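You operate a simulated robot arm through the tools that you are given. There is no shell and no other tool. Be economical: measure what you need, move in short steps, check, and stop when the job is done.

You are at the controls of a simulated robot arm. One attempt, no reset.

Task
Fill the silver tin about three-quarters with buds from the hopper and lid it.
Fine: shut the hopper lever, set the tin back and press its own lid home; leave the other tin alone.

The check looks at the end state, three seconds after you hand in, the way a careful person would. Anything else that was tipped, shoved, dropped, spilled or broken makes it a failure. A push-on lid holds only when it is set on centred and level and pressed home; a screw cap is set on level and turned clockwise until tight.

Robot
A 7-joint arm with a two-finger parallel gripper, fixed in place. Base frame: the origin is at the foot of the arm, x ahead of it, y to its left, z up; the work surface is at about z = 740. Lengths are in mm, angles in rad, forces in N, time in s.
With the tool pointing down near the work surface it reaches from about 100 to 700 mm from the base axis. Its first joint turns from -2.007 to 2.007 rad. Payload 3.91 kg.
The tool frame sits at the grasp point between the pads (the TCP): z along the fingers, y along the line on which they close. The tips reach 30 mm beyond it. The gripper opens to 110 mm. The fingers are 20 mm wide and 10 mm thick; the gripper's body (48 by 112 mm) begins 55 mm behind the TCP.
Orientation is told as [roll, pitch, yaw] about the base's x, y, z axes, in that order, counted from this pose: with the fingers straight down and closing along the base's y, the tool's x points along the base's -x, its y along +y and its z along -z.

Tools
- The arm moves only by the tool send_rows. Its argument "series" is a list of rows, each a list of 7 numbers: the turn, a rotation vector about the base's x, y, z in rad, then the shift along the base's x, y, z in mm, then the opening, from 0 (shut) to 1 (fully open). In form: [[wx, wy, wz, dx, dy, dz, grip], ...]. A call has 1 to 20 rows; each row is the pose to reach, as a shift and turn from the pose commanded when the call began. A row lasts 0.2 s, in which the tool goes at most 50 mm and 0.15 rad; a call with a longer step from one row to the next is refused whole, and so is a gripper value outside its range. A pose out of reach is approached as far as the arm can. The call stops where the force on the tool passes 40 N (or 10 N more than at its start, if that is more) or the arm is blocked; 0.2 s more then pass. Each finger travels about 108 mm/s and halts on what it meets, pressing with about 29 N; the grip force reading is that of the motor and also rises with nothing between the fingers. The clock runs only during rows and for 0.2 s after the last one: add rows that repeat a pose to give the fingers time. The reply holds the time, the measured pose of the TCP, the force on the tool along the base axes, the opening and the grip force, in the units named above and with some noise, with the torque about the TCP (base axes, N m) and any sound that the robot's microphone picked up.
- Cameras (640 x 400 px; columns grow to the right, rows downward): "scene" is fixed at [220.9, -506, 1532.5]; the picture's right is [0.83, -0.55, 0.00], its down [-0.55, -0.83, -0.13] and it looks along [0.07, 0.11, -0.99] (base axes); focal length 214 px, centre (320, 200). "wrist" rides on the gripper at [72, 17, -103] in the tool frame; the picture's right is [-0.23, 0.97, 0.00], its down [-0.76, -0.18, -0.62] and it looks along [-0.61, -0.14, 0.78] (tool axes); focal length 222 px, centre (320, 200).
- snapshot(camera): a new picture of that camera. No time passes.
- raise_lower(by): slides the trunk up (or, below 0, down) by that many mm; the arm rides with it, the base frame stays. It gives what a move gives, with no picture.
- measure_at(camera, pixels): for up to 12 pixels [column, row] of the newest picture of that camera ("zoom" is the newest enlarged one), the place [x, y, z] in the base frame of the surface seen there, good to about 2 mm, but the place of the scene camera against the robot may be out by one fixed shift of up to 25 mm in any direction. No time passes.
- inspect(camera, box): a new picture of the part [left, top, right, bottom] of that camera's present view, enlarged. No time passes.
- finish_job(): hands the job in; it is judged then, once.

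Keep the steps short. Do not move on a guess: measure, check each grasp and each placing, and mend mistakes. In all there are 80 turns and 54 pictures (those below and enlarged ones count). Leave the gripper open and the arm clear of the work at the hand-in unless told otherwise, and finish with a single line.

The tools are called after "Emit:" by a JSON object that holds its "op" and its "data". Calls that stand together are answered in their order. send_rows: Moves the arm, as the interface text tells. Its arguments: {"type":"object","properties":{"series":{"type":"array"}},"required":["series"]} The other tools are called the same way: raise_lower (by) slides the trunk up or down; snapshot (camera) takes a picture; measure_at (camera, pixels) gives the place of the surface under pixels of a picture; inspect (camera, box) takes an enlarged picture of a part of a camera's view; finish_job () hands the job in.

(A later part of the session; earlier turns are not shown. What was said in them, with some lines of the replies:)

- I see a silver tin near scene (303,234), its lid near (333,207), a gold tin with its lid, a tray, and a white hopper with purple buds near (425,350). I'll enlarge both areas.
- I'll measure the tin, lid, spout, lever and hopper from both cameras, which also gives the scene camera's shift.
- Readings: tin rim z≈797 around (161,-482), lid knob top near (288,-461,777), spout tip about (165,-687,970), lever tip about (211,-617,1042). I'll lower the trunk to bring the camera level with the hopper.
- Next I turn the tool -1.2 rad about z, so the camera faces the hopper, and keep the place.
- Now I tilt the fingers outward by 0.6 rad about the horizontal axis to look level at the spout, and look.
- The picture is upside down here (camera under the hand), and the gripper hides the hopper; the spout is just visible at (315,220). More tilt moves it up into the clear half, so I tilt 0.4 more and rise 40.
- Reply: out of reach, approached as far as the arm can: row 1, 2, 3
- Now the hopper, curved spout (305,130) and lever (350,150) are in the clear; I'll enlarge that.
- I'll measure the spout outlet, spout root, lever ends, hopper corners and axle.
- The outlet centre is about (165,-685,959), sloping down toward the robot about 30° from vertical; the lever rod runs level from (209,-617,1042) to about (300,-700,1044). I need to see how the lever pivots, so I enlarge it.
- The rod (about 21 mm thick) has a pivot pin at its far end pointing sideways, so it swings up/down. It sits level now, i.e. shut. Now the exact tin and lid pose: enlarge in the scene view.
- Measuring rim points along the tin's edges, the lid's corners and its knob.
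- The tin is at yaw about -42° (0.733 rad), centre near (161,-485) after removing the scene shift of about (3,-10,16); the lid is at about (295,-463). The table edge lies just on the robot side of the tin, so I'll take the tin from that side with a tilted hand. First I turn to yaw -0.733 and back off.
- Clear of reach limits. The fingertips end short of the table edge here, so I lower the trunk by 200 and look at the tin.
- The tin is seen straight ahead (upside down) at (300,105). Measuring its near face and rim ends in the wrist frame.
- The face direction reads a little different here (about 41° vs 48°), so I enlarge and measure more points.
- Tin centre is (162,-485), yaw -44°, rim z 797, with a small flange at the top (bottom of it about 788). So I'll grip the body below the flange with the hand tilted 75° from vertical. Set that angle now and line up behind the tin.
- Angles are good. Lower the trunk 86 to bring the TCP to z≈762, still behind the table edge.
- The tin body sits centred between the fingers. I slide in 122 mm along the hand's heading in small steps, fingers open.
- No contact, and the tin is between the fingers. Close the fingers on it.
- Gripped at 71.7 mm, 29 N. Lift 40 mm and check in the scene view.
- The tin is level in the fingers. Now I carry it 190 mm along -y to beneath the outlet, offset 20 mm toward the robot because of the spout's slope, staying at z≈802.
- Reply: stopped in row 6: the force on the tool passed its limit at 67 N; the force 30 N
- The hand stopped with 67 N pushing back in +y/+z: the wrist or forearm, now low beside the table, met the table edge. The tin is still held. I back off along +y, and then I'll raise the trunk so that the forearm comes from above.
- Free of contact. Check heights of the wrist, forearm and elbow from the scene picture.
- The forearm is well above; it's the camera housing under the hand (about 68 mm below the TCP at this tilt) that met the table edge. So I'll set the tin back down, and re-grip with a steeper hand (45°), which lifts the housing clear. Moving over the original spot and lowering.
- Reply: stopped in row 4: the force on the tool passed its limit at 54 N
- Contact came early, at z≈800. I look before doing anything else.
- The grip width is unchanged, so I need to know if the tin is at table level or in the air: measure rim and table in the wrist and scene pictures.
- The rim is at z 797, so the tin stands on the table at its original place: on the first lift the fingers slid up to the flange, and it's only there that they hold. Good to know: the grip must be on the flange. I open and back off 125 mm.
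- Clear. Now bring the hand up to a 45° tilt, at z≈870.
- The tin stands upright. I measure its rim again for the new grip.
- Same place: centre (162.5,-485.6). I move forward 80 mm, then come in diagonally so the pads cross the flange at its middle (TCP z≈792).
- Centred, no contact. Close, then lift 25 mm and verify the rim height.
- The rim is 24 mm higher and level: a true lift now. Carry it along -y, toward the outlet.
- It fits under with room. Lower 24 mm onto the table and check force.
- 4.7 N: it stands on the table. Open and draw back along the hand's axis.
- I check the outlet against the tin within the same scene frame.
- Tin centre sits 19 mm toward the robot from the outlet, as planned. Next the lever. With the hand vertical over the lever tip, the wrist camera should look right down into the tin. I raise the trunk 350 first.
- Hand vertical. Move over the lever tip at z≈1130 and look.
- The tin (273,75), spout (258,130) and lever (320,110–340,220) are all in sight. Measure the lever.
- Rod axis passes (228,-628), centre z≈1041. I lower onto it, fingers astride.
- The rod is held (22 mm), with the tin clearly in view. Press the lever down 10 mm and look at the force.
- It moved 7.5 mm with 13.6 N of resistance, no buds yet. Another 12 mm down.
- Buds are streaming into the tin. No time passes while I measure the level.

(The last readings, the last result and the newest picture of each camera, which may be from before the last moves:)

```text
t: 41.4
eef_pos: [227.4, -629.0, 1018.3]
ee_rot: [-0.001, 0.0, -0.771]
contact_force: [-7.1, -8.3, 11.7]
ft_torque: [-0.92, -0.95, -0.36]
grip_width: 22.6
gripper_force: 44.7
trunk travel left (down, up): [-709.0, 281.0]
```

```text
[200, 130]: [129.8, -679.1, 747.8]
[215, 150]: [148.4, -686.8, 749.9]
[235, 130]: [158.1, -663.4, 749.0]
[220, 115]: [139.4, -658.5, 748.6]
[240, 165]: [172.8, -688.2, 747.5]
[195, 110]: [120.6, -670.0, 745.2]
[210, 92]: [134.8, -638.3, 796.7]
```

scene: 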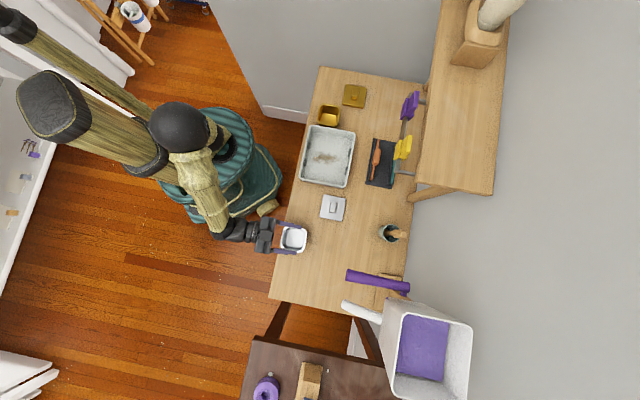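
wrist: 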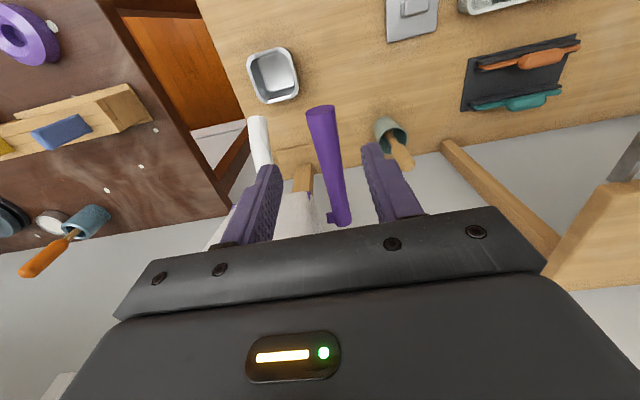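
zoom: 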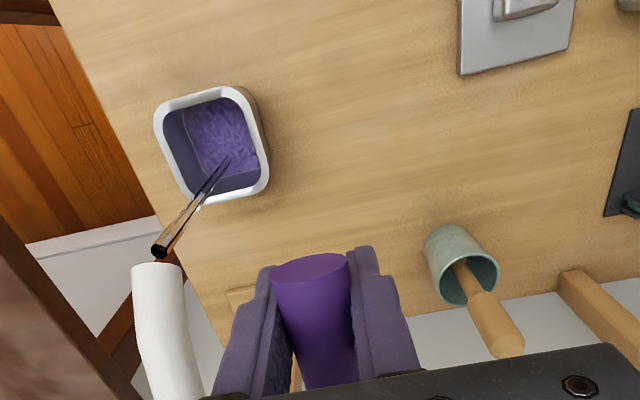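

Level about 748.6 (floor 744, rim 797; three-quarters ≈ 784). The stream lands about 16 mm inside centre, well within the tin. I hold open for three rows and re-measure.

Emit:
{"op": "send_rows", "data": {"series": [[0, 0, 0, 0, 0, 0, 0.17], [0, 0, 0, 0, 0, 0, 0.17], [0, 0, 0, 0, 0, 0, 0.17]]}}

Emit:
{"op": "inspect", "data": {"camera": "wrist", "box": [200, 0, 440, 240]}}

Emit:
{"op": "measure_at", "data": {"camera": "zoom", "pixels": [[200, 130], [215, 150], [235, 130], [220, 115], [240, 165], [190, 150]]}}

```text
t: 42.2
eef_pos: [225.0, -629.1, 1018.8]
ee_rot: [0.001, 0.002, -0.773]
contact_force: [-7.4, -7.5, 10.9]
ft_torque: [-0.77, -0.82, -0.44]
grip_width: 22.3
gripper_force: 45.3
trunk travel left (down, up): [-709.0, 281.0]
```

```text
1.67 times, centred on (320, 120) of wrist
```

zoom: 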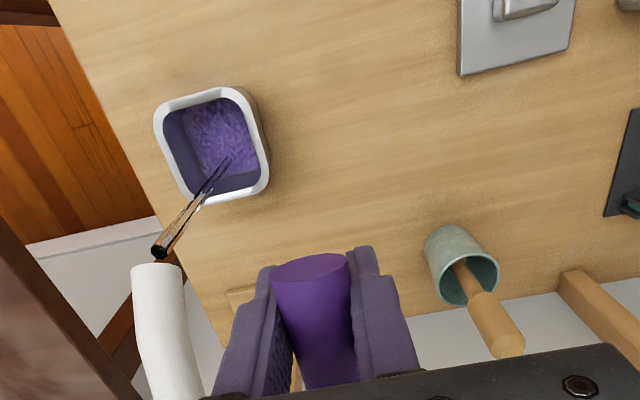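

```text
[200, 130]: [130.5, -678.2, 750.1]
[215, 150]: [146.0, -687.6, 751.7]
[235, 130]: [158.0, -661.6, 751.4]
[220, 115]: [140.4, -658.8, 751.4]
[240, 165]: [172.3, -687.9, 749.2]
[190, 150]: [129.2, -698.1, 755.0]
```

About 3 mm/s. I need roughly 33 mm more, so I hold for 20 rows (4.2 s) and measure again.

Emit:
{"op": "send_rows", "data": {"series": [[0, 0, 0, 0, 0, 0, 0.17], [0, 0, 0, 0, 0, 0, 0.17], [0, 0, 0, 0, 0, 0, 0.17], [0, 0, 0, 0, 0, 0, 0.17], [0, 0, 0, 0, 0, 0, 0.17], [0, 0, 0, 0, 0, 0, 0.17], [0, 0, 0, 0, 0, 0, 0.17], [0, 0, 0, 0, 0, 0, 0.17], [0, 0, 0, 0, 0, 0, 0.17], [0, 0, 0, 0, 0, 0, 0.17], [0, 0, 0, 0, 0, 0, 0.17], [0, 0, 0, 0, 0, 0, 0.17], [0, 0, 0, 0, 0, 0, 0.17], [0, 0, 0, 0, 0, 0, 0.17], [0, 0, 0, 0, 0, 0, 0.17], [0, 0, 0, 0, 0, 0, 0.17], [0, 0, 0, 0, 0, 0, 0.17], [0, 0, 0, 0, 0, 0, 0.17], [0, 0, 0, 0, 0, 0, 0.17], [0, 0, 0, 0, 0, 0, 0.17]]}}

Emit:
{"op": "inspect", "data": {"camera": "wrist", "box": [200, 0, 440, 240]}}

Emit:
{"op": "measure_at", "data": {"camera": "zoom", "pixels": [[200, 130], [215, 150], [235, 130], [220, 115], [240, 165], [190, 150]]}}

```text
t: 46.4
eef_pos: [226.7, -630.2, 1018.6]
ee_rot: [0.002, 0.003, -0.773]
contact_force: [-14.2, -0.7, -2.7]
ft_torque: [0.29, -0.47, -0.34]
grip_width: 22.0
gripper_force: 44.9
trunk travel left (down, up): [-709.0, 281.0]
```

```text
1.67 times, centred on (320, 120) of wrist
```

zoom: 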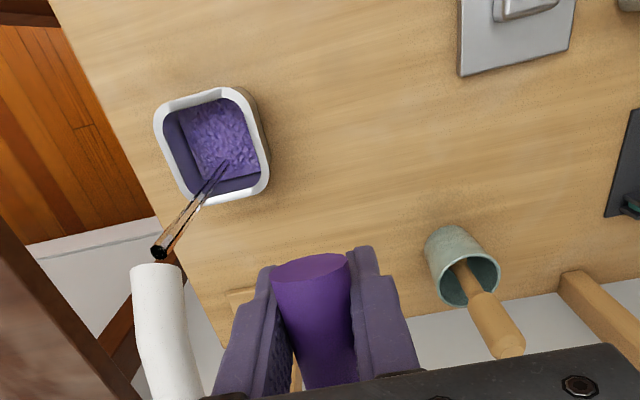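

```text
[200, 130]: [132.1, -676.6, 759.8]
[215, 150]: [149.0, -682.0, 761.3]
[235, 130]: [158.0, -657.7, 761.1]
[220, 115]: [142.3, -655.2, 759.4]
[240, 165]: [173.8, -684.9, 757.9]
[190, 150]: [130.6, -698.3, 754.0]
```

Level ≈ 760, about 2.3 mm/s. Hold for another 20 rows.

Emit:
{"op": "send_rows", "data": {"series": [[0, 0, 0, 0, 0, 0, 0.17], [0, 0, 0, 0, 0, 0, 0.17], [0, 0, 0, 0, 0, 0, 0.17], [0, 0, 0, 0, 0, 0, 0.17], [0, 0, 0, 0, 0, 0, 0.17], [0, 0, 0, 0, 0, 0, 0.17], [0, 0, 0, 0, 0, 0, 0.17], [0, 0, 0, 0, 0, 0, 0.17], [0, 0, 0, 0, 0, 0, 0.17], [0, 0, 0, 0, 0, 0, 0.17], [0, 0, 0, 0, 0, 0, 0.17], [0, 0, 0, 0, 0, 0, 0.17], [0, 0, 0, 0, 0, 0, 0.17], [0, 0, 0, 0, 0, 0, 0.17], [0, 0, 0, 0, 0, 0, 0.17], [0, 0, 0, 0, 0, 0, 0.17], [0, 0, 0, 0, 0, 0, 0.17], [0, 0, 0, 0, 0, 0, 0.17], [0, 0, 0, 0, 0, 0, 0.17], [0, 0, 0, 0, 0, 0, 0.17]]}}

Emit:
{"op": "inspect", "data": {"camera": "wrist", "box": [200, 0, 440, 240]}}

Emit:
{"op": "measure_at", "data": {"camera": "zoom", "pixels": [[200, 130], [215, 150], [235, 130], [220, 115], [240, 165], [190, 150]]}}

```text
t: 50.6
eef_pos: [226.6, -630.3, 1019.3]
ee_rot: [0.0, 0.0, -0.774]
contact_force: [-11.4, 4.2, -6.7]
ft_torque: [0.36, 0.22, -0.44]
grip_width: 22.1
gripper_force: 44.8
trunk travel left (down, up): [-709.0, 281.0]
```

```text
1.67 times, centred on (320, 120) of wrist
```

zoom: 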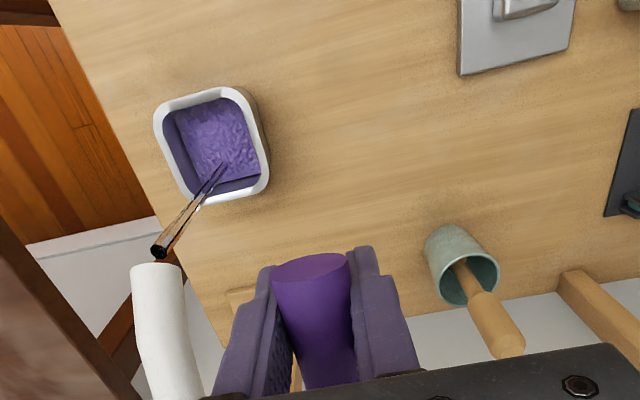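

```text
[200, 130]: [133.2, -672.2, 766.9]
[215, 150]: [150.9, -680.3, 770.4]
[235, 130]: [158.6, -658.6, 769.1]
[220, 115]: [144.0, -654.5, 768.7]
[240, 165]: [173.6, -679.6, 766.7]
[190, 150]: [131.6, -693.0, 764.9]
```

Level ≈ 768.5, about 2 mm/s. Hold another 20 rows.

Emit:
{"op": "send_rows", "data": {"series": [[0, 0, 0, 0, 0, 0, 0.17], [0, 0, 0, 0, 0, 0, 0.17], [0, 0, 0, 0, 0, 0, 0.17], [0, 0, 0, 0, 0, 0, 0.17], [0, 0, 0, 0, 0, 0, 0.17], [0, 0, 0, 0, 0, 0, 0.17], [0, 0, 0, 0, 0, 0, 0.17], [0, 0, 0, 0, 0, 0, 0.17], [0, 0, 0, 0, 0, 0, 0.17], [0, 0, 0, 0, 0, 0, 0.17], [0, 0, 0, 0, 0, 0, 0.17], [0, 0, 0, 0, 0, 0, 0.17], [0, 0, 0, 0, 0, 0, 0.17], [0, 0, 0, 0, 0, 0, 0.17], [0, 0, 0, 0, 0, 0, 0.17], [0, 0, 0, 0, 0, 0, 0.17], [0, 0, 0, 0, 0, 0, 0.17], [0, 0, 0, 0, 0, 0, 0.17], [0, 0, 0, 0, 0, 0, 0.17], [0, 0, 0, 0, 0, 0, 0.17]]}}

Emit:
{"op": "inspect", "data": {"camera": "wrist", "box": [200, 0, 440, 240]}}

Emit:
{"op": "measure_at", "data": {"camera": "zoom", "pixels": [[200, 130], [215, 150], [235, 130], [220, 115], [240, 165], [190, 150]]}}

```text
t: 54.8
eef_pos: [226.6, -629.6, 1018.4]
ee_rot: [-0.002, 0.0, -0.771]
contact_force: [-8.9, 0.1, -1.1]
ft_torque: [-0.06, -0.09, -0.51]
grip_width: 22.3
gripper_force: 45.5
trunk travel left (down, up): [-709.0, 281.0]
```

```text
1.67 times, centred on (320, 120) of wrist
```

zoom: 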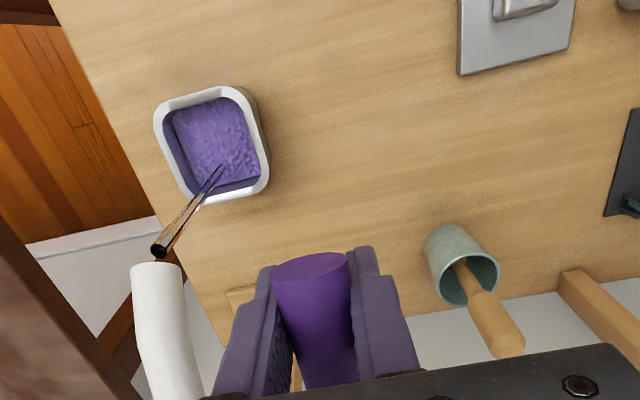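

```text
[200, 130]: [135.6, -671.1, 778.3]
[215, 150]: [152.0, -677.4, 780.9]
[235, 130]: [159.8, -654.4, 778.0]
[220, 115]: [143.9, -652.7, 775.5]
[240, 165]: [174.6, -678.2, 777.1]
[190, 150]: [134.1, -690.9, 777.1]
```

Level ≈ 778. I hold 7 more rows and then raise the lever back in the same motion, which should end near 783–784.

Emit:
{"op": "send_rows", "data": {"series": [[0, 0, 0, 0, 0, 0, 0.17], [0, 0, 0, 0, 0, 0, 0.17], [0, 0, 0, 0, 0, 0, 0.17], [0, 0, 0, 0, 0, 0, 0.17], [0, 0, 0, 0, 0, 0, 0.17], [0, 0, 0, 0, 0, 0, 0.17], [0, 0, 0, 0, 0, 0, 0.17], [0, 0, 0, -0.5, 0.5, 7, 0.17], [0, 0, 0, -1, 1, 14, 0.17], [0, 0, 0, -1.4, 1.4, 21, 0.17], [0, 0, 0, -1.4, 1.4, 24, 0.17], [0, 0, 0, -1.4, 1.4, 24, 0.17]]}}

Emit:
{"op": "inspect", "data": {"camera": "wrist", "box": [200, 0, 440, 240]}}

Emit:
{"op": "measure_at", "data": {"camera": "zoom", "pixels": [[200, 130], [215, 150], [235, 130], [220, 115], [240, 165], [190, 150], [230, 170]]}}

```text
t: 57.4
eef_pos: [225.5, -628.6, 1040.0]
ee_rot: [0.002, 0.006, -0.774]
contact_force: [-12.4, 5.5, -22.9]
ft_torque: [0.72, 0.64, -0.41]
grip_width: 22.5
gripper_force: 45.4
trunk travel left (down, up): [-709.0, 281.0]
```

```text
1.67 times, centred on (320, 120) of wrist
```

zoom: 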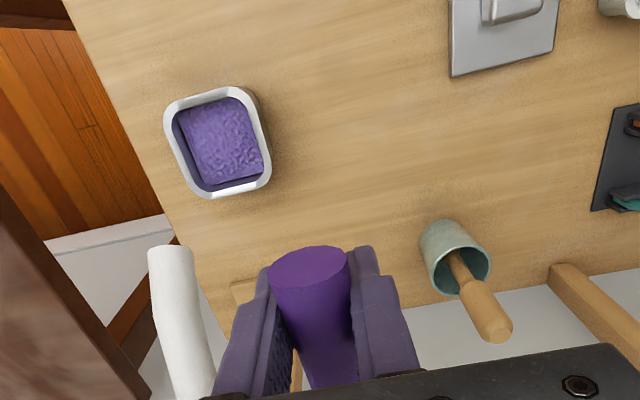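

```text
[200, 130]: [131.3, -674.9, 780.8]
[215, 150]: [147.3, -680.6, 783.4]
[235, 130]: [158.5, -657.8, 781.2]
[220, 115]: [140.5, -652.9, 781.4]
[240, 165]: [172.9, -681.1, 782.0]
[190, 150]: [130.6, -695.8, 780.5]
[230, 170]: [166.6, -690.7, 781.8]
```

The flow has stopped, and the lever is back against its upper stop (22 N). Level ≈ 781.7, about 71%. A short extra pulse of about 1 s brings it to three-quarters.

Emit:
{"op": "send_rows", "data": {"series": [[0, 0, 0, 0.5, -0.5, -9, 0.17], [0, 0, 0, 1, -1, -17, 0.17], [0, 0, 0, 1.4, -1.4, -24, 0.17], [0, 0, 0, 1.4, -1.4, -24, 0.17], [0, 0, 0, 1, -1, -17, 0.17], [0, 0, 0, 0.5, -0.5, -9, 0.17], [0, 0, 0, 0, 0, -1, 0.17], [0, 0, 0, 0, 0, 0, 0.17], [0, 0, 0, 0, 0, 0, 0.17]]}}

Emit:
{"op": "inspect", "data": {"camera": "wrist", "box": [200, 0, 440, 240]}}

Emit:
{"op": "measure_at", "data": {"camera": "zoom", "pixels": [[200, 130], [215, 150], [235, 130], [220, 115], [240, 165], [190, 150], [230, 170]]}}

```text
t: 59.4
eef_pos: [226.4, -629.1, 1040.1]
ee_rot: [0.002, 0.005, -0.773]
contact_force: [-8.3, -6.8, -17.0]
ft_torque: [0.98, 0.86, -0.38]
grip_width: 22.5
gripper_force: 44.9
trunk travel left (down, up): [-709.0, 281.0]
```

```text
1.67 times, centred on (320, 120) of wrist
```

zoom: 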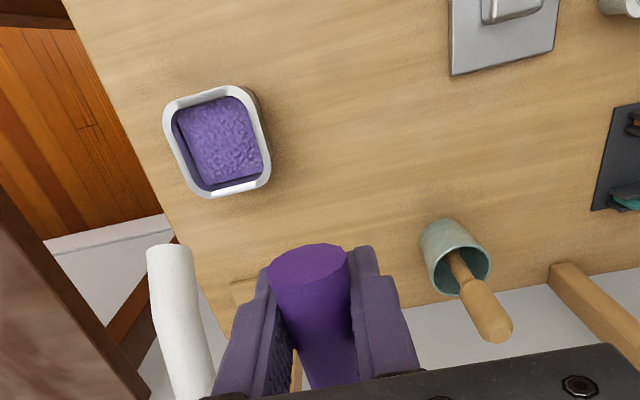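

```text
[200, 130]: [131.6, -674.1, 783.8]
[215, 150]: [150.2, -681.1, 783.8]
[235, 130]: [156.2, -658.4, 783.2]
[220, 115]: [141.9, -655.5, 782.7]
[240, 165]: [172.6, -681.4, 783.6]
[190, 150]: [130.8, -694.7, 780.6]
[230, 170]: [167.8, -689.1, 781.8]
```

Level ≈ 783, about three-quarters; shut, nothing spilled. Release the lever gently and lift straight up.

Emit:
{"op": "send_rows", "data": {"series": [[0, 0, 0, 0, 0, 0, 0.25], [0, 0, 0, 0, 0, 0, 0.4], [0, 0, 0, 0, 0, 0, 0.5], [0, 0, 0, 0, 0, 0, 0.5], [0, 0, 0, 0, 0, 30, 0.5], [0, 0, 0, 0, 0, 65, 0.5], [0, 0, 0, 0, 0, 100, 0.5], [0, 0, 0, -30, 10, 115, 0.5], [0, 0, 0, -70, 24, 130, 0.5]]}}

Emit:
{"op": "snapshot", "data": {"camera": "wrist"}}

```text
t: 61.4
eef_pos: [155.1, -603.4, 1174.3]
ee_rot: [-0.001, 0.0, -0.772]
contact_force: [0.3, 0.6, 1.2]
ft_torque: [-0.05, -0.01, 0.03]
grip_width: 54.9
gripper_force: 0.0
trunk travel left (down, up): [-709.0, 281.0]
```

```text
16 pictures are left
```

wrist: 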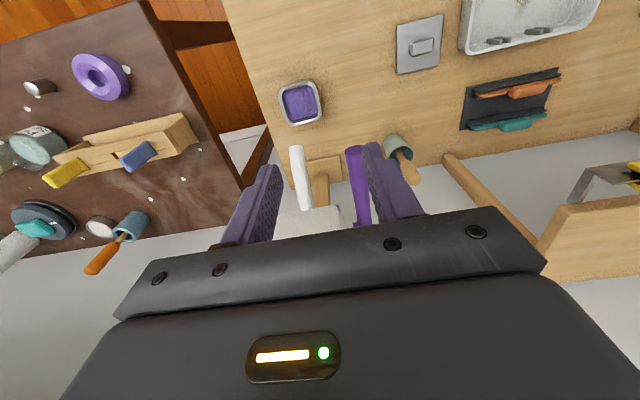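

No flow, tin upright with buds. I check lever and tin positions, and return to the approach pose (back, 45° tilt, fingers open).

Emit:
{"op": "measure_at", "data": {"camera": "wrist", "pixels": [[354, 150], [356, 170], [359, 200], [281, 103], [300, 84], [320, 102], [302, 122], [299, 102]]}}

Emit:
{"op": "send_rows", "data": {"series": [[0, 0, 0, -30, 8, 25, 0.6], [0, 0, 0, -60, 18, 45, 0.8], [-0.1, -0.103, 0, -90, 28, 60, 1], [-0.2, -0.206, 0, -106, 32, 66, 1], [-0.3, -0.31, 0, -106, 32, 66, 1], [-0.4, -0.413, 0, -106, 32, 66, 1], [-0.5, -0.517, 0, -106, 32, 66, 1], [-0.546, -0.564, 0, -106, 32, 66, 1], [-0.546, -0.564, 0, -106, 32, 66, 1]]}}

Emit:
{"op": "raise_lower", "data": {"by": -350}}

```text
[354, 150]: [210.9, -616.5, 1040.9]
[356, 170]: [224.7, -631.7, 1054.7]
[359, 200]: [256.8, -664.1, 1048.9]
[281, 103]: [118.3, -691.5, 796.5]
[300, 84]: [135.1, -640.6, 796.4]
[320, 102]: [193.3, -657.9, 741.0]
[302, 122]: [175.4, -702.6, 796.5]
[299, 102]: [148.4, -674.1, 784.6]
```

```text
t: 63.4
eef_pos: [50.6, -571.9, 1239.0]
ee_rot: [0.002, -0.784, -0.773]
contact_force: [0.1, -1.3, -0.3]
ft_torque: [-0.02, 0.0, -0.02]
grip_width: 110.3
gripper_force: 0.0
trunk travel left (down, up): [-709.0, 281.0]
```

```text
t: 66.8
eef_pos: [52.0, -572.0, 888.5]
ee_rot: [0.002, -0.783, -0.773]
contact_force: [-0.3, -0.4, 1.1]
ft_torque: [-0.03, 0.03, 0.0]
grip_width: 110.4
gripper_force: 0.0
trunk travel left (down, up): [-359.0, 631.0]
```

Lever tip unchanged at z≈1041. Now reverse the exit path onto the flange.

Emit:
{"op": "send_rows", "data": {"series": [[0, 0, 0, 18, -22, -7, 1], [0, 0, 0, 38, -42, -19, 1], [0, 0, 0, 56, -60, -39, 1], [0, 0, 0, 73, -76, -62, 1], [0, 0, 0, 88, -90, -83, 1], [0, 0, 0, 98, -100, -97, 1], [0, 0, 0, 98, -100, -97, 1]]}}

Emit:
{"op": "inspect", "data": {"camera": "scene", "box": [270, 240, 390, 320]}}

```text
t: 68.4
eef_pos: [149.9, -672.7, 791.7]
ee_rot: [0.003, -0.785, -0.773]
contact_force: [0.4, -0.1, 0.1]
ft_torque: [0.02, -0.01, 0.0]
grip_width: 110.1
gripper_force: 0.1
trunk travel left (down, up): [-359.0, 631.0]
```

```text
5.00 times, centred on (330, 280) of scene
```

zoom: 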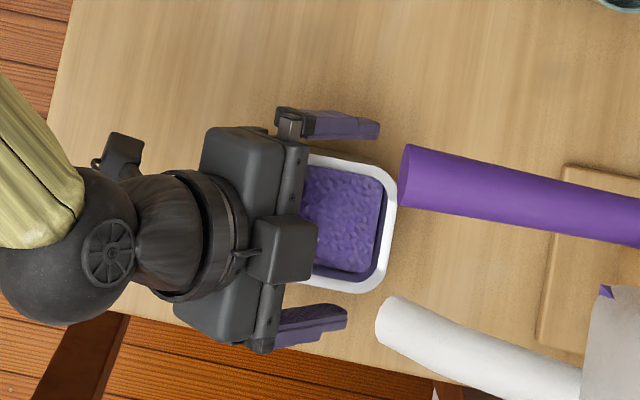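

Straddling the tin, no spill on the table. Close, lift 20 mm.

Emit:
{"op": "send_rows", "data": {"series": [[0, 0, 0, 0, 0, 0, 0.85], [0, 0, 0, 0, 0, 0, 0.7], [0, 0, 0, 0, 0, 0, 0.5], [0, 0, 0, 0, 0, 0, 0.5], [0, 0, 0, 0, 0, 0, 0.5], [0, 0, 0, 0, 0, 6, 0.5], [0, 0, 0, 0, 0, 13, 0.5], [0, 0, 0, 0, 0, 20, 0.5], [0, 0, 0, 0, 0, 20, 0.5]]}}

Emit:
{"op": "inspect", "data": {"camera": "scene", "box": [270, 240, 390, 320]}}

Emit:
{"op": "measure_at", "data": {"camera": "zoom", "pixels": [[370, 170], [388, 210], [370, 280], [335, 287], [330, 158], [340, 215]]}}

```text
t: 70.4
eef_pos: [148.3, -671.4, 812.7]
ee_rot: [0.002, -0.784, -0.772]
contact_force: [0.1, 0.1, -1.6]
ft_torque: [-0.01, -0.02, 0.02]
grip_width: 71.1
gripper_force: 29.3
trunk travel left (down, up): [-359.0, 631.0]
```

```text
5.00 times, centred on (330, 280) of scene
```

zoom: 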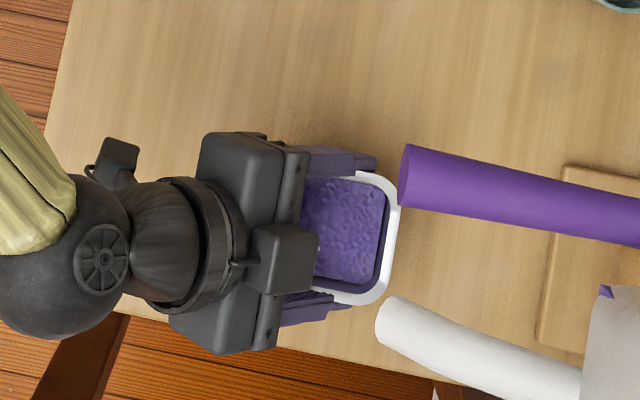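

```text
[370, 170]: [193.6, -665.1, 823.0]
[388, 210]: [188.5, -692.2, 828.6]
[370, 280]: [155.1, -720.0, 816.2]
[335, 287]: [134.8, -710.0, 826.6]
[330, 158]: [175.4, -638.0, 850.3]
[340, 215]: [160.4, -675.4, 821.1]
```

It's lifted (buds up about 20 mm). Carry it back slowly along +y to the original spot, then lower.

Emit:
{"op": "send_rows", "data": {"series": [[0, 0, 0, 0.5, 6, 0, 0.5], [0, 0, 0, 1, 18, 0, 0.5], [0, 0, 0, 2, 32, 0, 0.5], [0, 0, 0, 3, 46, 0, 0.5], [0, 0, 0, 4, 60, 0, 0.5], [0, 0, 0, 5, 74, 0, 0.5], [0, 0, 0, 6, 88, 0, 0.5], [0, 0, 0, 7, 102, 0, 0.5], [0, 0, 0, 8, 116, 0, 0.5], [0, 0, 0, 9, 130, 0, 0.5], [0, 0, 0, 10, 144, 0, 0.5], [0, 0, 0, 11, 158, 0, 0.5], [0, 0, 0, 12, 170, 0, 0.5], [0, 0, 0, 13, 180, 0, 0.5], [0, 0, 0, 13.5, 185.5, 0, 0.5], [0, 0, 0, 13.5, 186, -6, 0.5], [0, 0, 0, 13.5, 186, -13, 0.5], [0, 0, 0, 13.5, 186, -17, 0.5], [0, 0, 0, 13.5, 186, -19.5, 0.5], [0, 0, 0, 13.5, 186, -20.5, 0.5]]}}

```text
t: 74.6
eef_pos: [163.4, -485.5, 792.0]
ee_rot: [0.0, -0.789, -0.773]
contact_force: [1.0, -1.1, 12.3]
ft_torque: [0.26, 0.27, -0.03]
grip_width: 71.4
gripper_force: 28.6
trunk travel left (down, up): [-359.0, 631.0]
```

12 N: it stands on the table at its original spot. Open and withdraw diagonally.

Emit:
{"op": "send_rows", "data": {"series": [[0, 0, 0, 0, 0, 0, 0.8], [0, 0, 0, 0, 0, 0, 1], [0, 0, 0, 0, 0, 0, 1], [0, 0, 0, -10, 10, 14, 1], [0, 0, 0, -25, 24, 35, 1], [0, 0, 0, -42, 40, 58, 1], [0, 0, 0, -60, 58, 78, 1], [0, 0, 0, -80, 78, 95, 1], [0, 0, 0, -100, 98, 120, 1]]}}

Emit:
{"op": "raise_lower", "data": {"by": 150}}

```text
t: 76.6
eef_pos: [62.9, -386.5, 910.0]
ee_rot: [0.0, -0.783, -0.774]
contact_force: [-0.8, 0.0, 0.8]
ft_torque: [0.02, -0.02, 0.0]
grip_width: 109.9
gripper_force: 0.0
trunk travel left (down, up): [-359.0, 631.0]
```

```text
t: 78.3
eef_pos: [62.6, -387.1, 1059.3]
ee_rot: [0.002, -0.785, -0.772]
contact_force: [-0.2, 0.6, 0.3]
ft_torque: [-0.01, -0.01, -0.04]
grip_width: 109.9
gripper_force: 0.1
trunk travel left (down, up): [-509.0, 481.0]
```

Now the lid. I turn the hand vertical while moving over the lid at about (295,-463), z≈900.

Emit:
{"op": "send_rows", "data": {"series": [[0.091, 0.094, 0, 38, -12.5, -20, 1], [0.182, 0.188, 0, 76, -25, -40, 0.9], [0.273, 0.282, 0, 114, -37.5, -60, 0.8], [0.364, 0.376, 0, 152, -50, -80, 0.7], [0.455, 0.47, 0, 190, -63, -100, 0.6], [0.546, 0.564, 0, 226, -76, -125, 0.6], [0.546, 0.564, 0, 232, -76, -150, 0.6], [0.546, 0.564, 0, 232, -76, -160, 0.6]]}}

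Emit:
{"op": "snapshot", "data": {"camera": "wrist"}}

```text
t: 80.2
eef_pos: [292.8, -462.7, 899.4]
ee_rot: [-0.002, 0.003, -0.774]
contact_force: [0.3, -0.2, -0.4]
ft_torque: [0.01, 0.0, 0.0]
grip_width: 65.8
gripper_force: 0.2
trunk travel left (down, up): [-509.0, 481.0]
```

```text
13 pictures are left
```

wrist: 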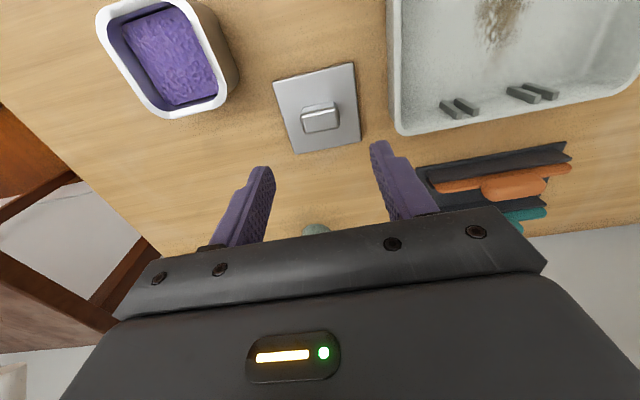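

Both tin and lid are in view. I measure lid corners, knob corners and tin rim edges precisely.

Emit:
{"op": "measure_at", "data": {"camera": "wrist", "pixels": [[276, 84], [351, 65], [358, 138], [297, 151], [303, 110], [335, 104], [339, 126], [306, 130], [320, 116], [313, 74], [355, 100], [286, 118]]}}

Emit:
{"op": "measure_at", "data": {"camera": "wrist", "pixels": [[104, 48], [124, 83], [150, 108], [205, 108], [175, 112], [222, 85], [207, 45], [196, 20], [150, 8], [115, 18], [170, 60], [150, 40]]}}

```text
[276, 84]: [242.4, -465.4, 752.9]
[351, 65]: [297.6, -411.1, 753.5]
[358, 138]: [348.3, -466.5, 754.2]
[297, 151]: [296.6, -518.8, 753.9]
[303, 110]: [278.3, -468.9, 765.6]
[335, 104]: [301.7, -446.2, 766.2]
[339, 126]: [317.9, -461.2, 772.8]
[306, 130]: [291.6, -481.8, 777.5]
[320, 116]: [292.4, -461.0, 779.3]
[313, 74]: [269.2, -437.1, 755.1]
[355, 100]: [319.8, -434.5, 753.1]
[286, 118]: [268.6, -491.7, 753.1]
```

```text
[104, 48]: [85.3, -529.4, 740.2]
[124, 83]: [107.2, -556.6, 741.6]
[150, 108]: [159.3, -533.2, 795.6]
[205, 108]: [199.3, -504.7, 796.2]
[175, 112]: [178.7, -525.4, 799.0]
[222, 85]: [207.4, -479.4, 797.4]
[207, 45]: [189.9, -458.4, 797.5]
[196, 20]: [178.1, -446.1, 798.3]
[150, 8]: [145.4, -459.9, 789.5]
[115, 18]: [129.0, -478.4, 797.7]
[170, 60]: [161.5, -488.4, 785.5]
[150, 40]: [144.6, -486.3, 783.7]
```

Lid centre ≈ (296,-465), yaw ≈ -45°. I enlarge the tin to fix its centre to the millimetre.

Emit:
{"op": "inspect", "data": {"camera": "wrist", "box": [80, 0, 260, 130]}}

```text
3.08 times, centred on (170, 65) of wrist
```

zoom: 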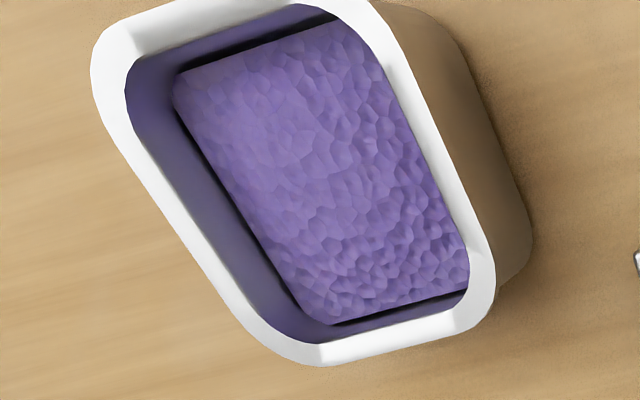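

Emit:
{"op": "measure_at", "data": {"camera": "zoom", "pixels": [[142, 172], [172, 215], [205, 262], [350, 358], [400, 348], [440, 337], [405, 55], [432, 110], [462, 170], [140, 22], [165, 12], [188, 4]]}}

Emit:
{"op": "measure_at", "data": {"camera": "zoom", "pixels": [[158, 165], [190, 212], [222, 258], [345, 345], [395, 332], [432, 322], [392, 60], [420, 115], [450, 175], [155, 35], [180, 28], [210, 18]]}}

```text
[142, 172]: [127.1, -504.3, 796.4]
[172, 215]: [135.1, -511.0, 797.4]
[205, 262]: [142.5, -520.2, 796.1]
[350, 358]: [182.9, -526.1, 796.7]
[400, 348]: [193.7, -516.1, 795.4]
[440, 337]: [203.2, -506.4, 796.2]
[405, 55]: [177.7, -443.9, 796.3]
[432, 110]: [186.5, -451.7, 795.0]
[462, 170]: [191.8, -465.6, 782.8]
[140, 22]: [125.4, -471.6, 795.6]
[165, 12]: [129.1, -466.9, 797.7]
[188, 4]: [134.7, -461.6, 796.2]
```

```text
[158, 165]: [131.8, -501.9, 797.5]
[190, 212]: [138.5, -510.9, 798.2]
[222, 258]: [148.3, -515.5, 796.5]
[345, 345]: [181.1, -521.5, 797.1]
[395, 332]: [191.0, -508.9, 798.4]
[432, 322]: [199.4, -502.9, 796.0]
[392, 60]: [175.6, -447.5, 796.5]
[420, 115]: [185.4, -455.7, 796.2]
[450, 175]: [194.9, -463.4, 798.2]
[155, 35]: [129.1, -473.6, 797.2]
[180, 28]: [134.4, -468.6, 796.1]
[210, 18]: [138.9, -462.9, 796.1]
```

Tin centre (165.8,-486.4), lid centre (296.2,-465.5) by the same view. I lower over the knob with tips just above the lid plate (TCP z≈786) and close.

Emit:
{"op": "send_rows", "data": {"series": [[0, 0, 0, 3.2, -2.6, -30, 0.6], [0, 0, 0, 3.2, -2.6, -60, 0.6], [0, 0, 0, 3.2, -2.6, -85, 0.6], [0, 0, 0, 3.2, -2.6, -103, 0.6], [0, 0, 0, 3.2, -2.6, -113, 0.6], [0, 0, 0, 3.2, -2.6, -113, 0.45], [0, 0, 0, 3.2, -2.6, -113, 0.3], [0, 0, 0, 3.2, -2.6, -113, 0.15], [0, 0, 0, 3.2, -2.6, -113, 0.15], [0, 0, 0, 3.2, -2.6, -113, 0.15]]}}

```text
t: 82.3
eef_pos: [298.8, -465.6, 785.1]
ee_rot: [0.0, 0.003, -0.771]
contact_force: [-0.7, 0.1, 0.1]
ft_torque: [-0.02, -0.03, 0.0]
grip_width: 38.6
gripper_force: 29.1
trunk travel left (down, up): [-509.0, 481.0]
```

Knob held at 38.6 mm. Lift 75 mm and look.

Emit:
{"op": "send_rows", "data": {"series": [[0, 0, 0, 0, 0, 15, 0.15], [0, 0, 0, 0, 0, 35, 0.15], [0, 0, 0, 0, 0, 55, 0.15], [0, 0, 0, 0, 0, 75, 0.15], [0, 0, 0, 0, 0, 75, 0.15]]}}

Emit:
{"op": "snapshot", "data": {"camera": "wrist"}}

```text
t: 83.5
eef_pos: [297.3, -464.6, 862.2]
ee_rot: [-0.001, 0.0, -0.772]
contact_force: [0.5, -0.5, 0.4]
ft_torque: [0.0, 0.0, 0.01]
grip_width: 38.8
gripper_force: 28.9
trunk travel left (down, up): [-509.0, 481.0]
```

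```text
11 pictures are left
```

wrist: 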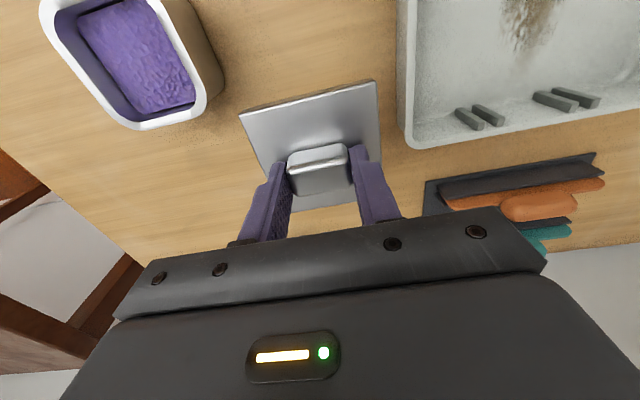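

The lid is in hand. I measure its visible edges and level against the hand, and the tin rim again.

Emit:
{"op": "measure_at", "data": {"camera": "wrist", "pixels": [[244, 116], [270, 107], [310, 98], [345, 90], [371, 85], [255, 150], [265, 130], [376, 135], [370, 110], [310, 120], [295, 158], [343, 148]]}}

Emit:
{"op": "measure_at", "data": {"camera": "wrist", "pixels": [[60, 55], [80, 85], [100, 110], [150, 125], [175, 119], [160, 122], [190, 35], [200, 60], [180, 10], [68, 8], [80, 5], [56, 14]]}}

```text
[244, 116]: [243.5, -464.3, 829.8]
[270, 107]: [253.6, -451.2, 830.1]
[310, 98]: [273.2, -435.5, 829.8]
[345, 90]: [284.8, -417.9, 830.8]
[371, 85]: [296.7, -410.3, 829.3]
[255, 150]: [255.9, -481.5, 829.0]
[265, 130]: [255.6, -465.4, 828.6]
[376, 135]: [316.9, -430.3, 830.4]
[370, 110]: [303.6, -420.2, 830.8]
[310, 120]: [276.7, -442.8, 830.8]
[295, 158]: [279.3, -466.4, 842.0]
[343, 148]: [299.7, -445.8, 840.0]
```

```text
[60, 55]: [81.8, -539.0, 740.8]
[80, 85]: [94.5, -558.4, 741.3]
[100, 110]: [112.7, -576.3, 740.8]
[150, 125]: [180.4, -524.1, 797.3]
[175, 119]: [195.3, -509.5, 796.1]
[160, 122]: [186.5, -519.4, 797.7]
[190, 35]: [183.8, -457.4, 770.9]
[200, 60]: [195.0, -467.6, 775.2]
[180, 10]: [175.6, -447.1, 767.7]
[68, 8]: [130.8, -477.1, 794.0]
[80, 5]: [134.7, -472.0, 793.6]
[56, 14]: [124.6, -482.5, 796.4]
```

The lid is level (z≈830 at all points). The needed shift to centre it on the tin is (-131.5,-22.6). I move across at +15 mm height and then check from above.

Emit:
{"op": "send_rows", "data": {"series": [[0, 0, 0, 0, 0, 15, 0.15], [0, 0, 0, -26, -4.5, 15, 0.15], [0, 0, 0, -52, -9, 15, 0.15], [0, 0, 0, -78, -13.5, 15, 0.15], [0, 0, 0, -104, -18, 15, 0.15], [0, 0, 0, -124, -21.3, 15, 0.15], [0, 0, 0, -131.5, -22.6, 15, 0.15], [0, 0, 0, -131.5, -22.6, 5, 0.15], [0, 0, 0, -131.5, -22.6, -3, 0.15], [0, 0, 0, -131.5, -22.6, -3, 0.15]]}}

Emit:
{"op": "inspect", "data": {"camera": "wrist", "box": [200, 40, 420, 220]}}

```text
t: 85.8
eef_pos: [167.2, -487.5, 858.2]
ee_rot: [-0.001, 0.001, -0.772]
contact_force: [0.1, 0.1, 0.0]
ft_torque: [0.01, -0.01, 0.02]
grip_width: 38.7
gripper_force: 28.6
trunk travel left (down, up): [-509.0, 481.0]
```

```text
2.22 times, centred on (310, 130) of wrist
```

zoom: 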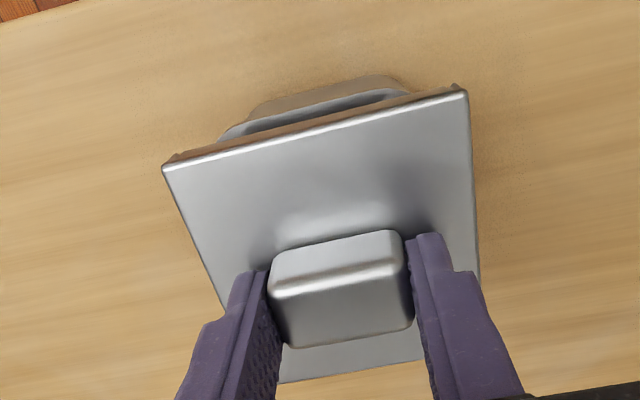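

Lid above the tin. Compare the tin's near rim with the lid's near edge.

Emit:
{"op": "measure_at", "data": {"camera": "zoom", "pixels": [[230, 133], [300, 115], [380, 94], [265, 105], [320, 92], [375, 80], [168, 168], [465, 95], [310, 133], [235, 290], [478, 270]]}}

```text
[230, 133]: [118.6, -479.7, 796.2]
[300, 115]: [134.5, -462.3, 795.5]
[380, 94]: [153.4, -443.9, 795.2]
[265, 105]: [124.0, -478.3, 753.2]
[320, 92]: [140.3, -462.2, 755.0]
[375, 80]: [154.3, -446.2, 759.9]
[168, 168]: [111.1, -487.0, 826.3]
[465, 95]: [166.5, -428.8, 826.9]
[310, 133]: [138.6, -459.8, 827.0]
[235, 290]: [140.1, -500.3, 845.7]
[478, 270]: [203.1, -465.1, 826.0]
```

Aligned within about 1.5 mm; I add a (0,-1.2) correction and lower slowly until contact.

Emit:
{"op": "send_rows", "data": {"series": [[0, 0, 0, 0, -1.2, -5, 0.15], [0, 0, 0, 0, -1.2, -9, 0.15], [0, 0, 0, 0, -1.2, -12, 0.15], [0, 0, 0, 0, -1.2, -14, 0.15], [0, 0, 0, 0, -1.2, -16, 0.15], [0, 0, 0, 0, -1.2, -18, 0.15], [0, 0, 0, 0, -1.2, -19, 0.15]]}}

```text
t: 87.3
eef_pos: [167.2, -488.7, 839.0]
ee_rot: [0.001, 0.002, -0.77]
contact_force: [-0.4, -0.1, -0.1]
ft_torque: [-0.02, -0.03, -0.01]
grip_width: 38.6
gripper_force: 29.1
trunk travel left (down, up): [-509.0, 481.0]
```

No contact yet with the lid's lower edge just below rim level: it is slipping over cleanly. Continue down slowly.

Emit:
{"op": "send_rows", "data": {"series": [[0, 0, 0, 0, 0, -1.5, 0.15], [0, 0, 0, 0, 0, -3, 0.15], [0, 0, 0, 0, 0, -4.5, 0.15], [0, 0, 0, 0, 0, -6, 0.15], [0, 0, 0, 0, 0, -7.5, 0.15], [0, 0, 0, 0, 0, -9, 0.15], [0, 0, 0, 0, 0, -10, 0.15]]}}

Emit:
{"op": "inspect", "data": {"camera": "wrist", "box": [200, 40, 420, 220]}}

```text
t: 89.0
eef_pos: [166.7, -489.7, 830.6]
ee_rot: [-0.003, -0.002, -0.772]
contact_force: [1.6, 1.1, 25.2]
ft_torque: [0.09, -0.2, -0.01]
grip_width: 38.8
gripper_force: 30.1
trunk travel left (down, up): [-509.0, 481.0]
```

```text
2.22 times, centred on (310, 130) of wrist
```

zoom: 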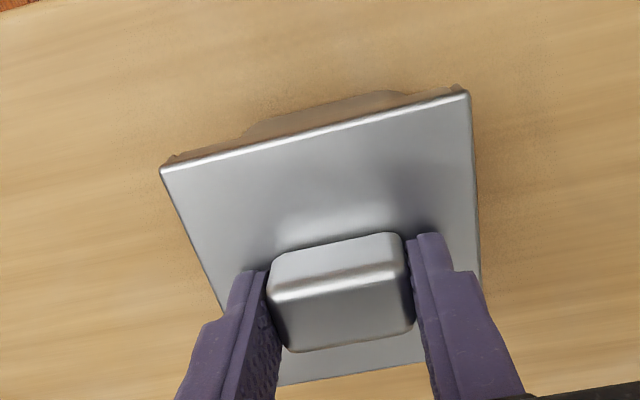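

25 N with the lid top about level with the rim. Press further in small steps to seat it, listening for a click.

Emit:
{"op": "send_rows", "data": {"series": [[0, 0, 0, 0, 0, -1.5, 0.15], [0, 0, 0, 0, 0, -3, 0.15], [0, 0, 0, 0, 0, -4.5, 0.15], [0, 0, 0, 0, 0, -6, 0.15], [0, 0, 0, 0, 0, -7.5, 0.15]]}}

Emit:
{"op": "measure_at", "data": {"camera": "zoom", "pixels": [[175, 172], [320, 135], [460, 98], [475, 260], [215, 290], [300, 370], [410, 355], [335, 290]]}}

```text
t: 89.5
eef_pos: [167.0, -490.0, 831.0]
ee_rot: [-0.005, -0.007, -0.772]
contact_force: [-0.3, 4.6, 15.4]
ft_torque: [0.71, 0.14, -0.03]
grip_width: 38.5
gripper_force: 29.1
trunk travel left (down, up): [-509.0, 481.0]
stopped in row 2: the force on the tool passed its limit at 42 N (the readings are from after the stop); the commanded pose is now the measured one
```

```text
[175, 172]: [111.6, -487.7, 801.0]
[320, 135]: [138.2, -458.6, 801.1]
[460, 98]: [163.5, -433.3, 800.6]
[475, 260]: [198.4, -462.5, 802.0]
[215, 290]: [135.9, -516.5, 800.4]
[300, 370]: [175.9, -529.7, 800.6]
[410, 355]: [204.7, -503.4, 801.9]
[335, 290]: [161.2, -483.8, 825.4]
```

The lid is level at z≈801, and resistance reached 42 N without moving. I press again more slowly, to build up a steady force.

Emit:
{"op": "send_rows", "data": {"series": [[0, 0, 0, 0, 0, -0.6, 0.15], [0, 0, 0, 0, 0, -1.2, 0.15], [0, 0, 0, 0, 0, -1.8, 0.15], [0, 0, 0, 0, 0, -2.4, 0.15], [0, 0, 0, 0, 0, -3, 0.15], [0, 0, 0, 0, 0, -3.6, 0.15]]}}

Emit:
{"op": "inspect", "data": {"camera": "scene", "box": [270, 190, 370, 270]}}

```text
t: 90.5
eef_pos: [167.6, -491.5, 829.6]
ee_rot: [-0.007, -0.012, -0.773]
contact_force: [-1.4, 3.4, 17.7]
ft_torque: [0.85, 0.11, 0.0]
grip_width: 38.9
gripper_force: 28.4
trunk travel left (down, up): [-509.0, 481.0]
stopped in row 4: the force on the tool passed its limit at 41 N (the readings are from after the stop); the commanded pose is now the measured one
```

```text
5.00 times, centred on (320, 230) of scene
```

zoom: 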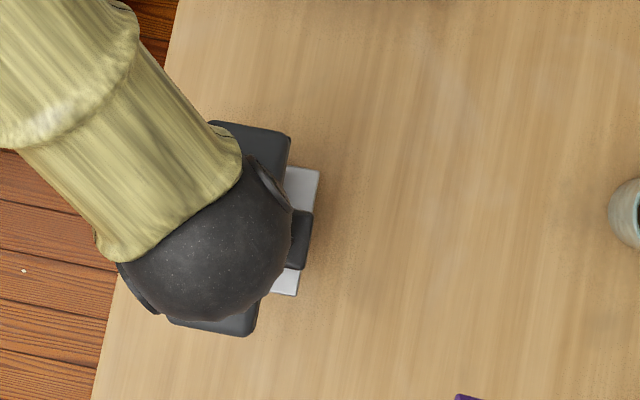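

The hand is drifting sideways slightly as it presses through the knob's sides. I release, rise 70 mm and check the lid before pressing on top of the knob.

Emit:
{"op": "send_rows", "data": {"series": [[0, 0, 0, 0, 0, 0.5, 0.3], [0, 0, 0, 0, 0, 0.5, 0.5], [0, 0, 0, 0, 0, 0.5, 0.6], [0, 0, 0, 0, 0, 15, 0.6], [0, 0, 0, 0, 0, 45, 0.6], [0, 0, 0, 0, 0, 80, 0.6]]}}

Emit:
{"op": "inspect", "data": {"camera": "wrist", "box": [200, 0, 420, 180]}}

Emit:
{"op": "measure_at", "data": {"camera": "zoom", "pixels": [[320, 200], [250, 200], [400, 150], [300, 150], [380, 250], [300, 280]]}}

```text
t: 91.9
eef_pos: [167.4, -491.3, 910.3]
ee_rot: [-0.005, -0.008, -0.773]
contact_force: [0.7, -0.3, 0.3]
ft_torque: [-0.04, 0.02, 0.05]
grip_width: 66.1
gripper_force: 0.0
trunk travel left (down, up): [-509.0, 481.0]
```

```text
2.22 times, centred on (310, 90) of wrist
```

zoom: 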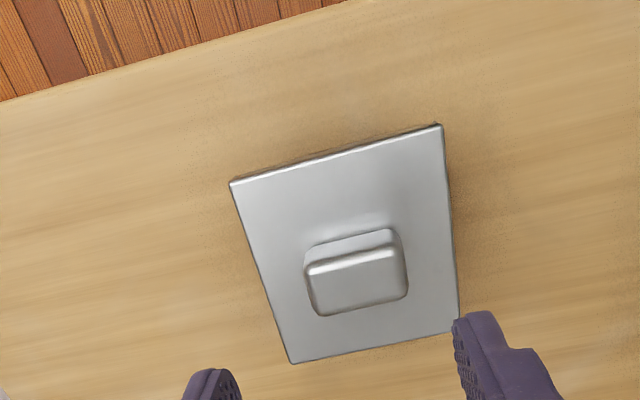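

```text
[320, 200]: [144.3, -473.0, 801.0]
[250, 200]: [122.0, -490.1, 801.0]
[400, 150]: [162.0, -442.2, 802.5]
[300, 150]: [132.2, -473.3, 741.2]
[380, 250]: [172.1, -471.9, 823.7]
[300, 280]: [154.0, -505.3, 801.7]
```

The lid sits level at z≈801.5. I measure its corners and knob to find the pressing point.

Emit:
{"op": "measure_at", "data": {"camera": "zoom", "pixels": [[234, 184], [437, 129], [455, 328], [295, 359], [312, 268], [395, 248], [402, 290], [322, 310], [355, 285]]}}

```text
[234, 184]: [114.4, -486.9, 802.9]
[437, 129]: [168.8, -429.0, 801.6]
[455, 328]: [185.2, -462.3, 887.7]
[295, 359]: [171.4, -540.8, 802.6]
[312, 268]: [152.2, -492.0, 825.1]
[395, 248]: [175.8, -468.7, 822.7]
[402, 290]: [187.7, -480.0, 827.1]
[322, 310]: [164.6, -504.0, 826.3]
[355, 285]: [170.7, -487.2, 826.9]
```

Knob top centre ≈ (170,-486), z≈826. Close the fingers and press straight down on the knob.

Emit:
{"op": "send_rows", "data": {"series": [[0, 0, 0, 2.7, 5.2, 0, 0.3], [0, 0, 0, 2.7, 5.2, 0, 0], [0, 0, 0, 2.7, 5.2, -20, 0], [0, 0, 0, 2.7, 5.2, -40, 0], [0, 0, 0, 2.7, 5.2, -48, 0], [0, 0, 0, 2.7, 5.2, -50, 0], [0, 0, 0, 2.7, 5.2, -52, 0], [0, 0, 0, 2.7, 5.2, -54, 0], [0, 0, 0, 2.7, 5.2, -56, 0], [0, 0, 0, 2.7, 5.2, -58, 0], [0, 0, 0, 2.7, 5.2, -60, 0], [0, 0, 0, 2.7, 5.2, -62, 0], [0, 0, 0, 2.7, 5.2, -64, 0]]}}

```text
t: 94.3
eef_pos: [169.3, -487.0, 855.1]
ee_rot: [-0.013, -0.02, -0.771]
contact_force: [-0.6, 4.5, 17.7]
ft_torque: [0.3, 0.1, -0.02]
grip_width: 0.1
gripper_force: 28.2
trunk travel left (down, up): [-509.0, 481.0]
stopped in row 11: the force on the tool passed its limit at 43 N (the readings are from after the stop); the commanded pose is now the measured one
```

43 N at TCP z 855 and no click heard. I build a steady load first, so the next press may go higher.

Emit:
{"op": "send_rows", "data": {"series": [[0.013, 0.02, 0, 0, 0, -0.5, 0], [0.013, 0.02, 0, 0, 0, -1, 0], [0.013, 0.02, 0, 0, 0, -1.4, 0], [0.013, 0.02, 0, 0, 0, -1.6, 0], [0.013, 0.02, 0, 0, 0, -1.6, 0]]}}

```text
t: 95.2
eef_pos: [170.9, -488.1, 855.0]
ee_rot: [-0.019, 0.001, -0.77]
contact_force: [0.0, 5.7, 16.6]
ft_torque: [0.2, -0.02, -0.01]
grip_width: 0.0
gripper_force: 28.9
trunk travel left (down, up): [-509.0, 481.0]
stopped in row 4: the force on the tool passed its limit at 41 N (the readings are from after the stop); the commanded pose is now the measured one
```

Each press ends by its limit at about 42 N. A brisker push gives a somewhat higher peak before the stop; I do one straight-down brisk press and check for a click.

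Emit:
{"op": "send_rows", "data": {"series": [[0.019, 0, 0, -0.5, 1.5, 1, 0], [0.019, 0, 0, -0.5, 1.5, -15, 0]]}}

Emit:
{"op": "inspect", "data": {"camera": "wrist", "box": [200, 30, 420, 210]}}

Emit:
{"op": "measure_at", "data": {"camera": "zoom", "pixels": [[180, 180], [320, 140], [440, 110], [250, 200], [420, 170], [270, 230], [240, 300], [460, 260]]}}

```text
t: 95.8
eef_pos: [170.6, -489.6, 854.1]
ee_rot: [-0.012, 0.003, -0.772]
contact_force: [0.0, 4.3, 15.5]
ft_torque: [0.09, -0.03, -0.01]
grip_width: 0.0
gripper_force: 28.4
trunk travel left (down, up): [-509.0, 481.0]
stopped in row 2: the force on the tool passed its limit at 52 N (the readings are from after the stop); the commanded pose is now the measured one
```

```text
2.22 times, centred on (310, 120) of wrist
```

zoom: 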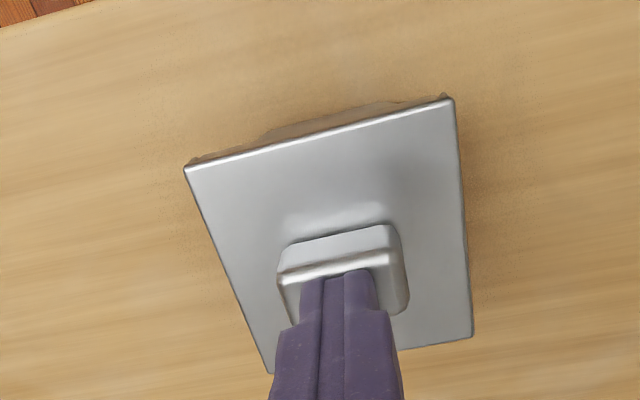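

```text
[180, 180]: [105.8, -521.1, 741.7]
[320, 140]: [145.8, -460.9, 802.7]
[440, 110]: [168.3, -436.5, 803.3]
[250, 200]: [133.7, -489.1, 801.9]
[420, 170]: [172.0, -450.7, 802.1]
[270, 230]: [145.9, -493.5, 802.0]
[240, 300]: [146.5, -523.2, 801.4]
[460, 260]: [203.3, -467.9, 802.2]
```

52 N peak and the lid did not move: z≈802, level. I back off to the tilted view to see the lid joint from the side, gripper open.

Emit:
{"op": "send_rows", "data": {"series": [[0, 0, 0, 0, 0, 20, 0], [0, 0, 0, -2, 2, 60, 0.2], [-0.091, -0.094, 0, -25, 22, 90, 0.5], [-0.182, -0.188, 0, -50, 45, 105, 0.8], [-0.273, -0.282, 0, -80, 72, 105, 1], [-0.364, -0.376, 0, -108, 98, 90, 1], [-0.455, -0.47, 0, -125, 115, 65, 1], [-0.546, -0.564, 0, -125, 115, 40, 1], [-0.636, -0.658, 0, -125, 115, 15, 1], [-0.636, -0.658, 0, -125, 115, 10, 1]]}}

Emit:
{"op": "inspect", "data": {"camera": "wrist", "box": [230, 40, 390, 180]}}

```text
t: 98.0
eef_pos: [45.5, -376.7, 861.2]
ee_rot: [-0.005, -0.909, -0.773]
contact_force: [-0.2, -0.3, -0.4]
ft_torque: [0.0, 0.0, 0.05]
grip_width: 109.8
gripper_force: 0.1
trunk travel left (down, up): [-509.0, 481.0]
```

```text
2.86 times, centred on (310, 110) of wrist
```

zoom: 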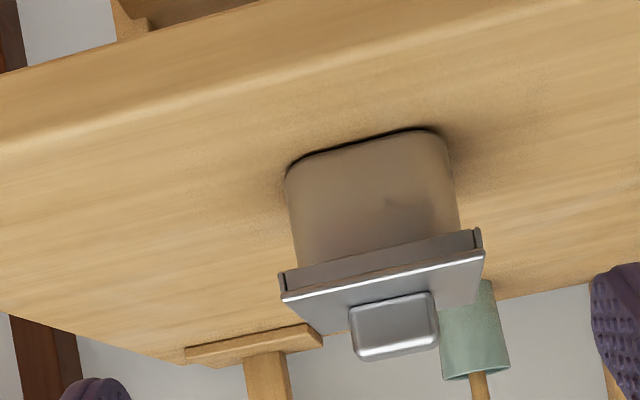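

The skirt covers the whole flange evenly. I measure skirt lower edge, lid edge and tin base at both ends.

Emit:
{"op": "measure_at", "data": {"camera": "zoom", "pixels": [[300, 268], [380, 252], [465, 234], [300, 288], [380, 275], [470, 256], [300, 165], [430, 140], [300, 255], [450, 225], [395, 300]]}}

```text
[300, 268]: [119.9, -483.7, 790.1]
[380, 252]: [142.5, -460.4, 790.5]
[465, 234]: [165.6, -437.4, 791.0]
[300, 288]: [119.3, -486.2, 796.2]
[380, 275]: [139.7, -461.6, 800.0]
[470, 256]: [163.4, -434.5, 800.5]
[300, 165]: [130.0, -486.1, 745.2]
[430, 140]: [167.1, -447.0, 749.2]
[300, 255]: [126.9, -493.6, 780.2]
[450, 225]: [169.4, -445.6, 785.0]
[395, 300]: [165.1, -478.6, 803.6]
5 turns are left
```

Lid level (skirt bottom ≈790 along its length, top ≈801), with no give under 52 N: seated. I back the hand off a bit more and take a last overall look.

Emit:
{"op": "send_rows", "data": {"series": [[0, 0, 0, -10, 12, 15, 1], [0, 0, 0, -25, 30, 40, 1], [0, 0, 0, -35, 45, 70, 1], [0, 0, 0, -35, 45, 70, 1]]}}

Emit:
{"op": "inspect", "data": {"camera": "scene", "box": [250, 60, 490, 330]}}

Emit:
{"op": "inspect", "data": {"camera": "scene", "box": [270, 190, 420, 320]}}

```text
t: 99.0
eef_pos: [10.2, -330.4, 933.9]
ee_rot: [-0.006, -0.908, -0.77]
contact_force: [0.1, -0.3, -0.2]
ft_torque: [0.02, 0.03, -0.04]
grip_width: 109.8
gripper_force: 0.0
trunk travel left (down, up): [-509.0, 481.0]
```

```text
1.48 times, centred on (370, 195) of scene
```

zoom: 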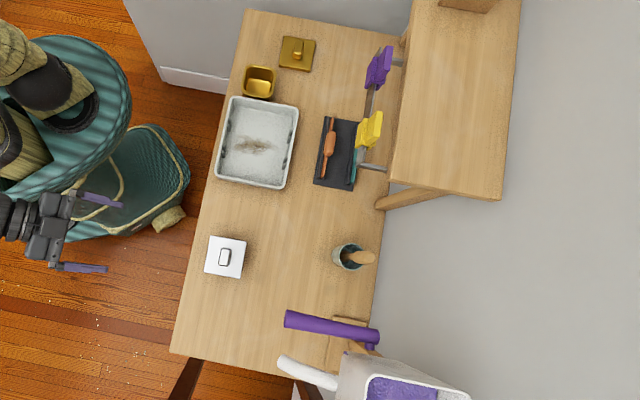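

```text
3.08 times, centred on (345, 255) of scene
4 turns are left
```

zoom: 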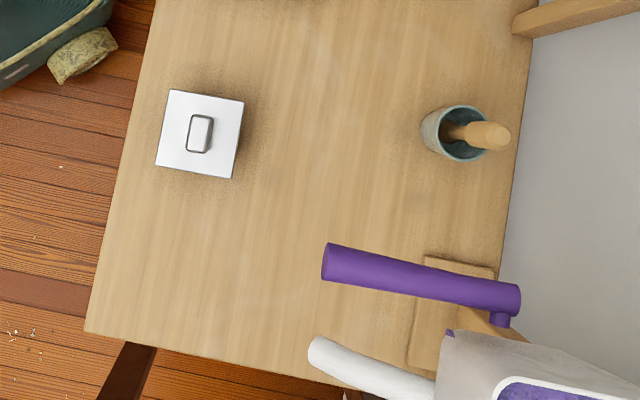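

The table is clean, the lever is level (shut), the tin is lidded at its place, the gold tin is untouched, and the arm is clear with the gripper open. I hand in.

Emit:
{"op": "finish_job", "data": {}}

```text
The job is handed in.
```

I filled the silver tin to about three-quarters, shut the hopper lever, set the tin back in its place with its own lid pressed on level (no click heard, but no give at 52 N), saw no spill on the table, left the gold tin alone, and handed the job in.
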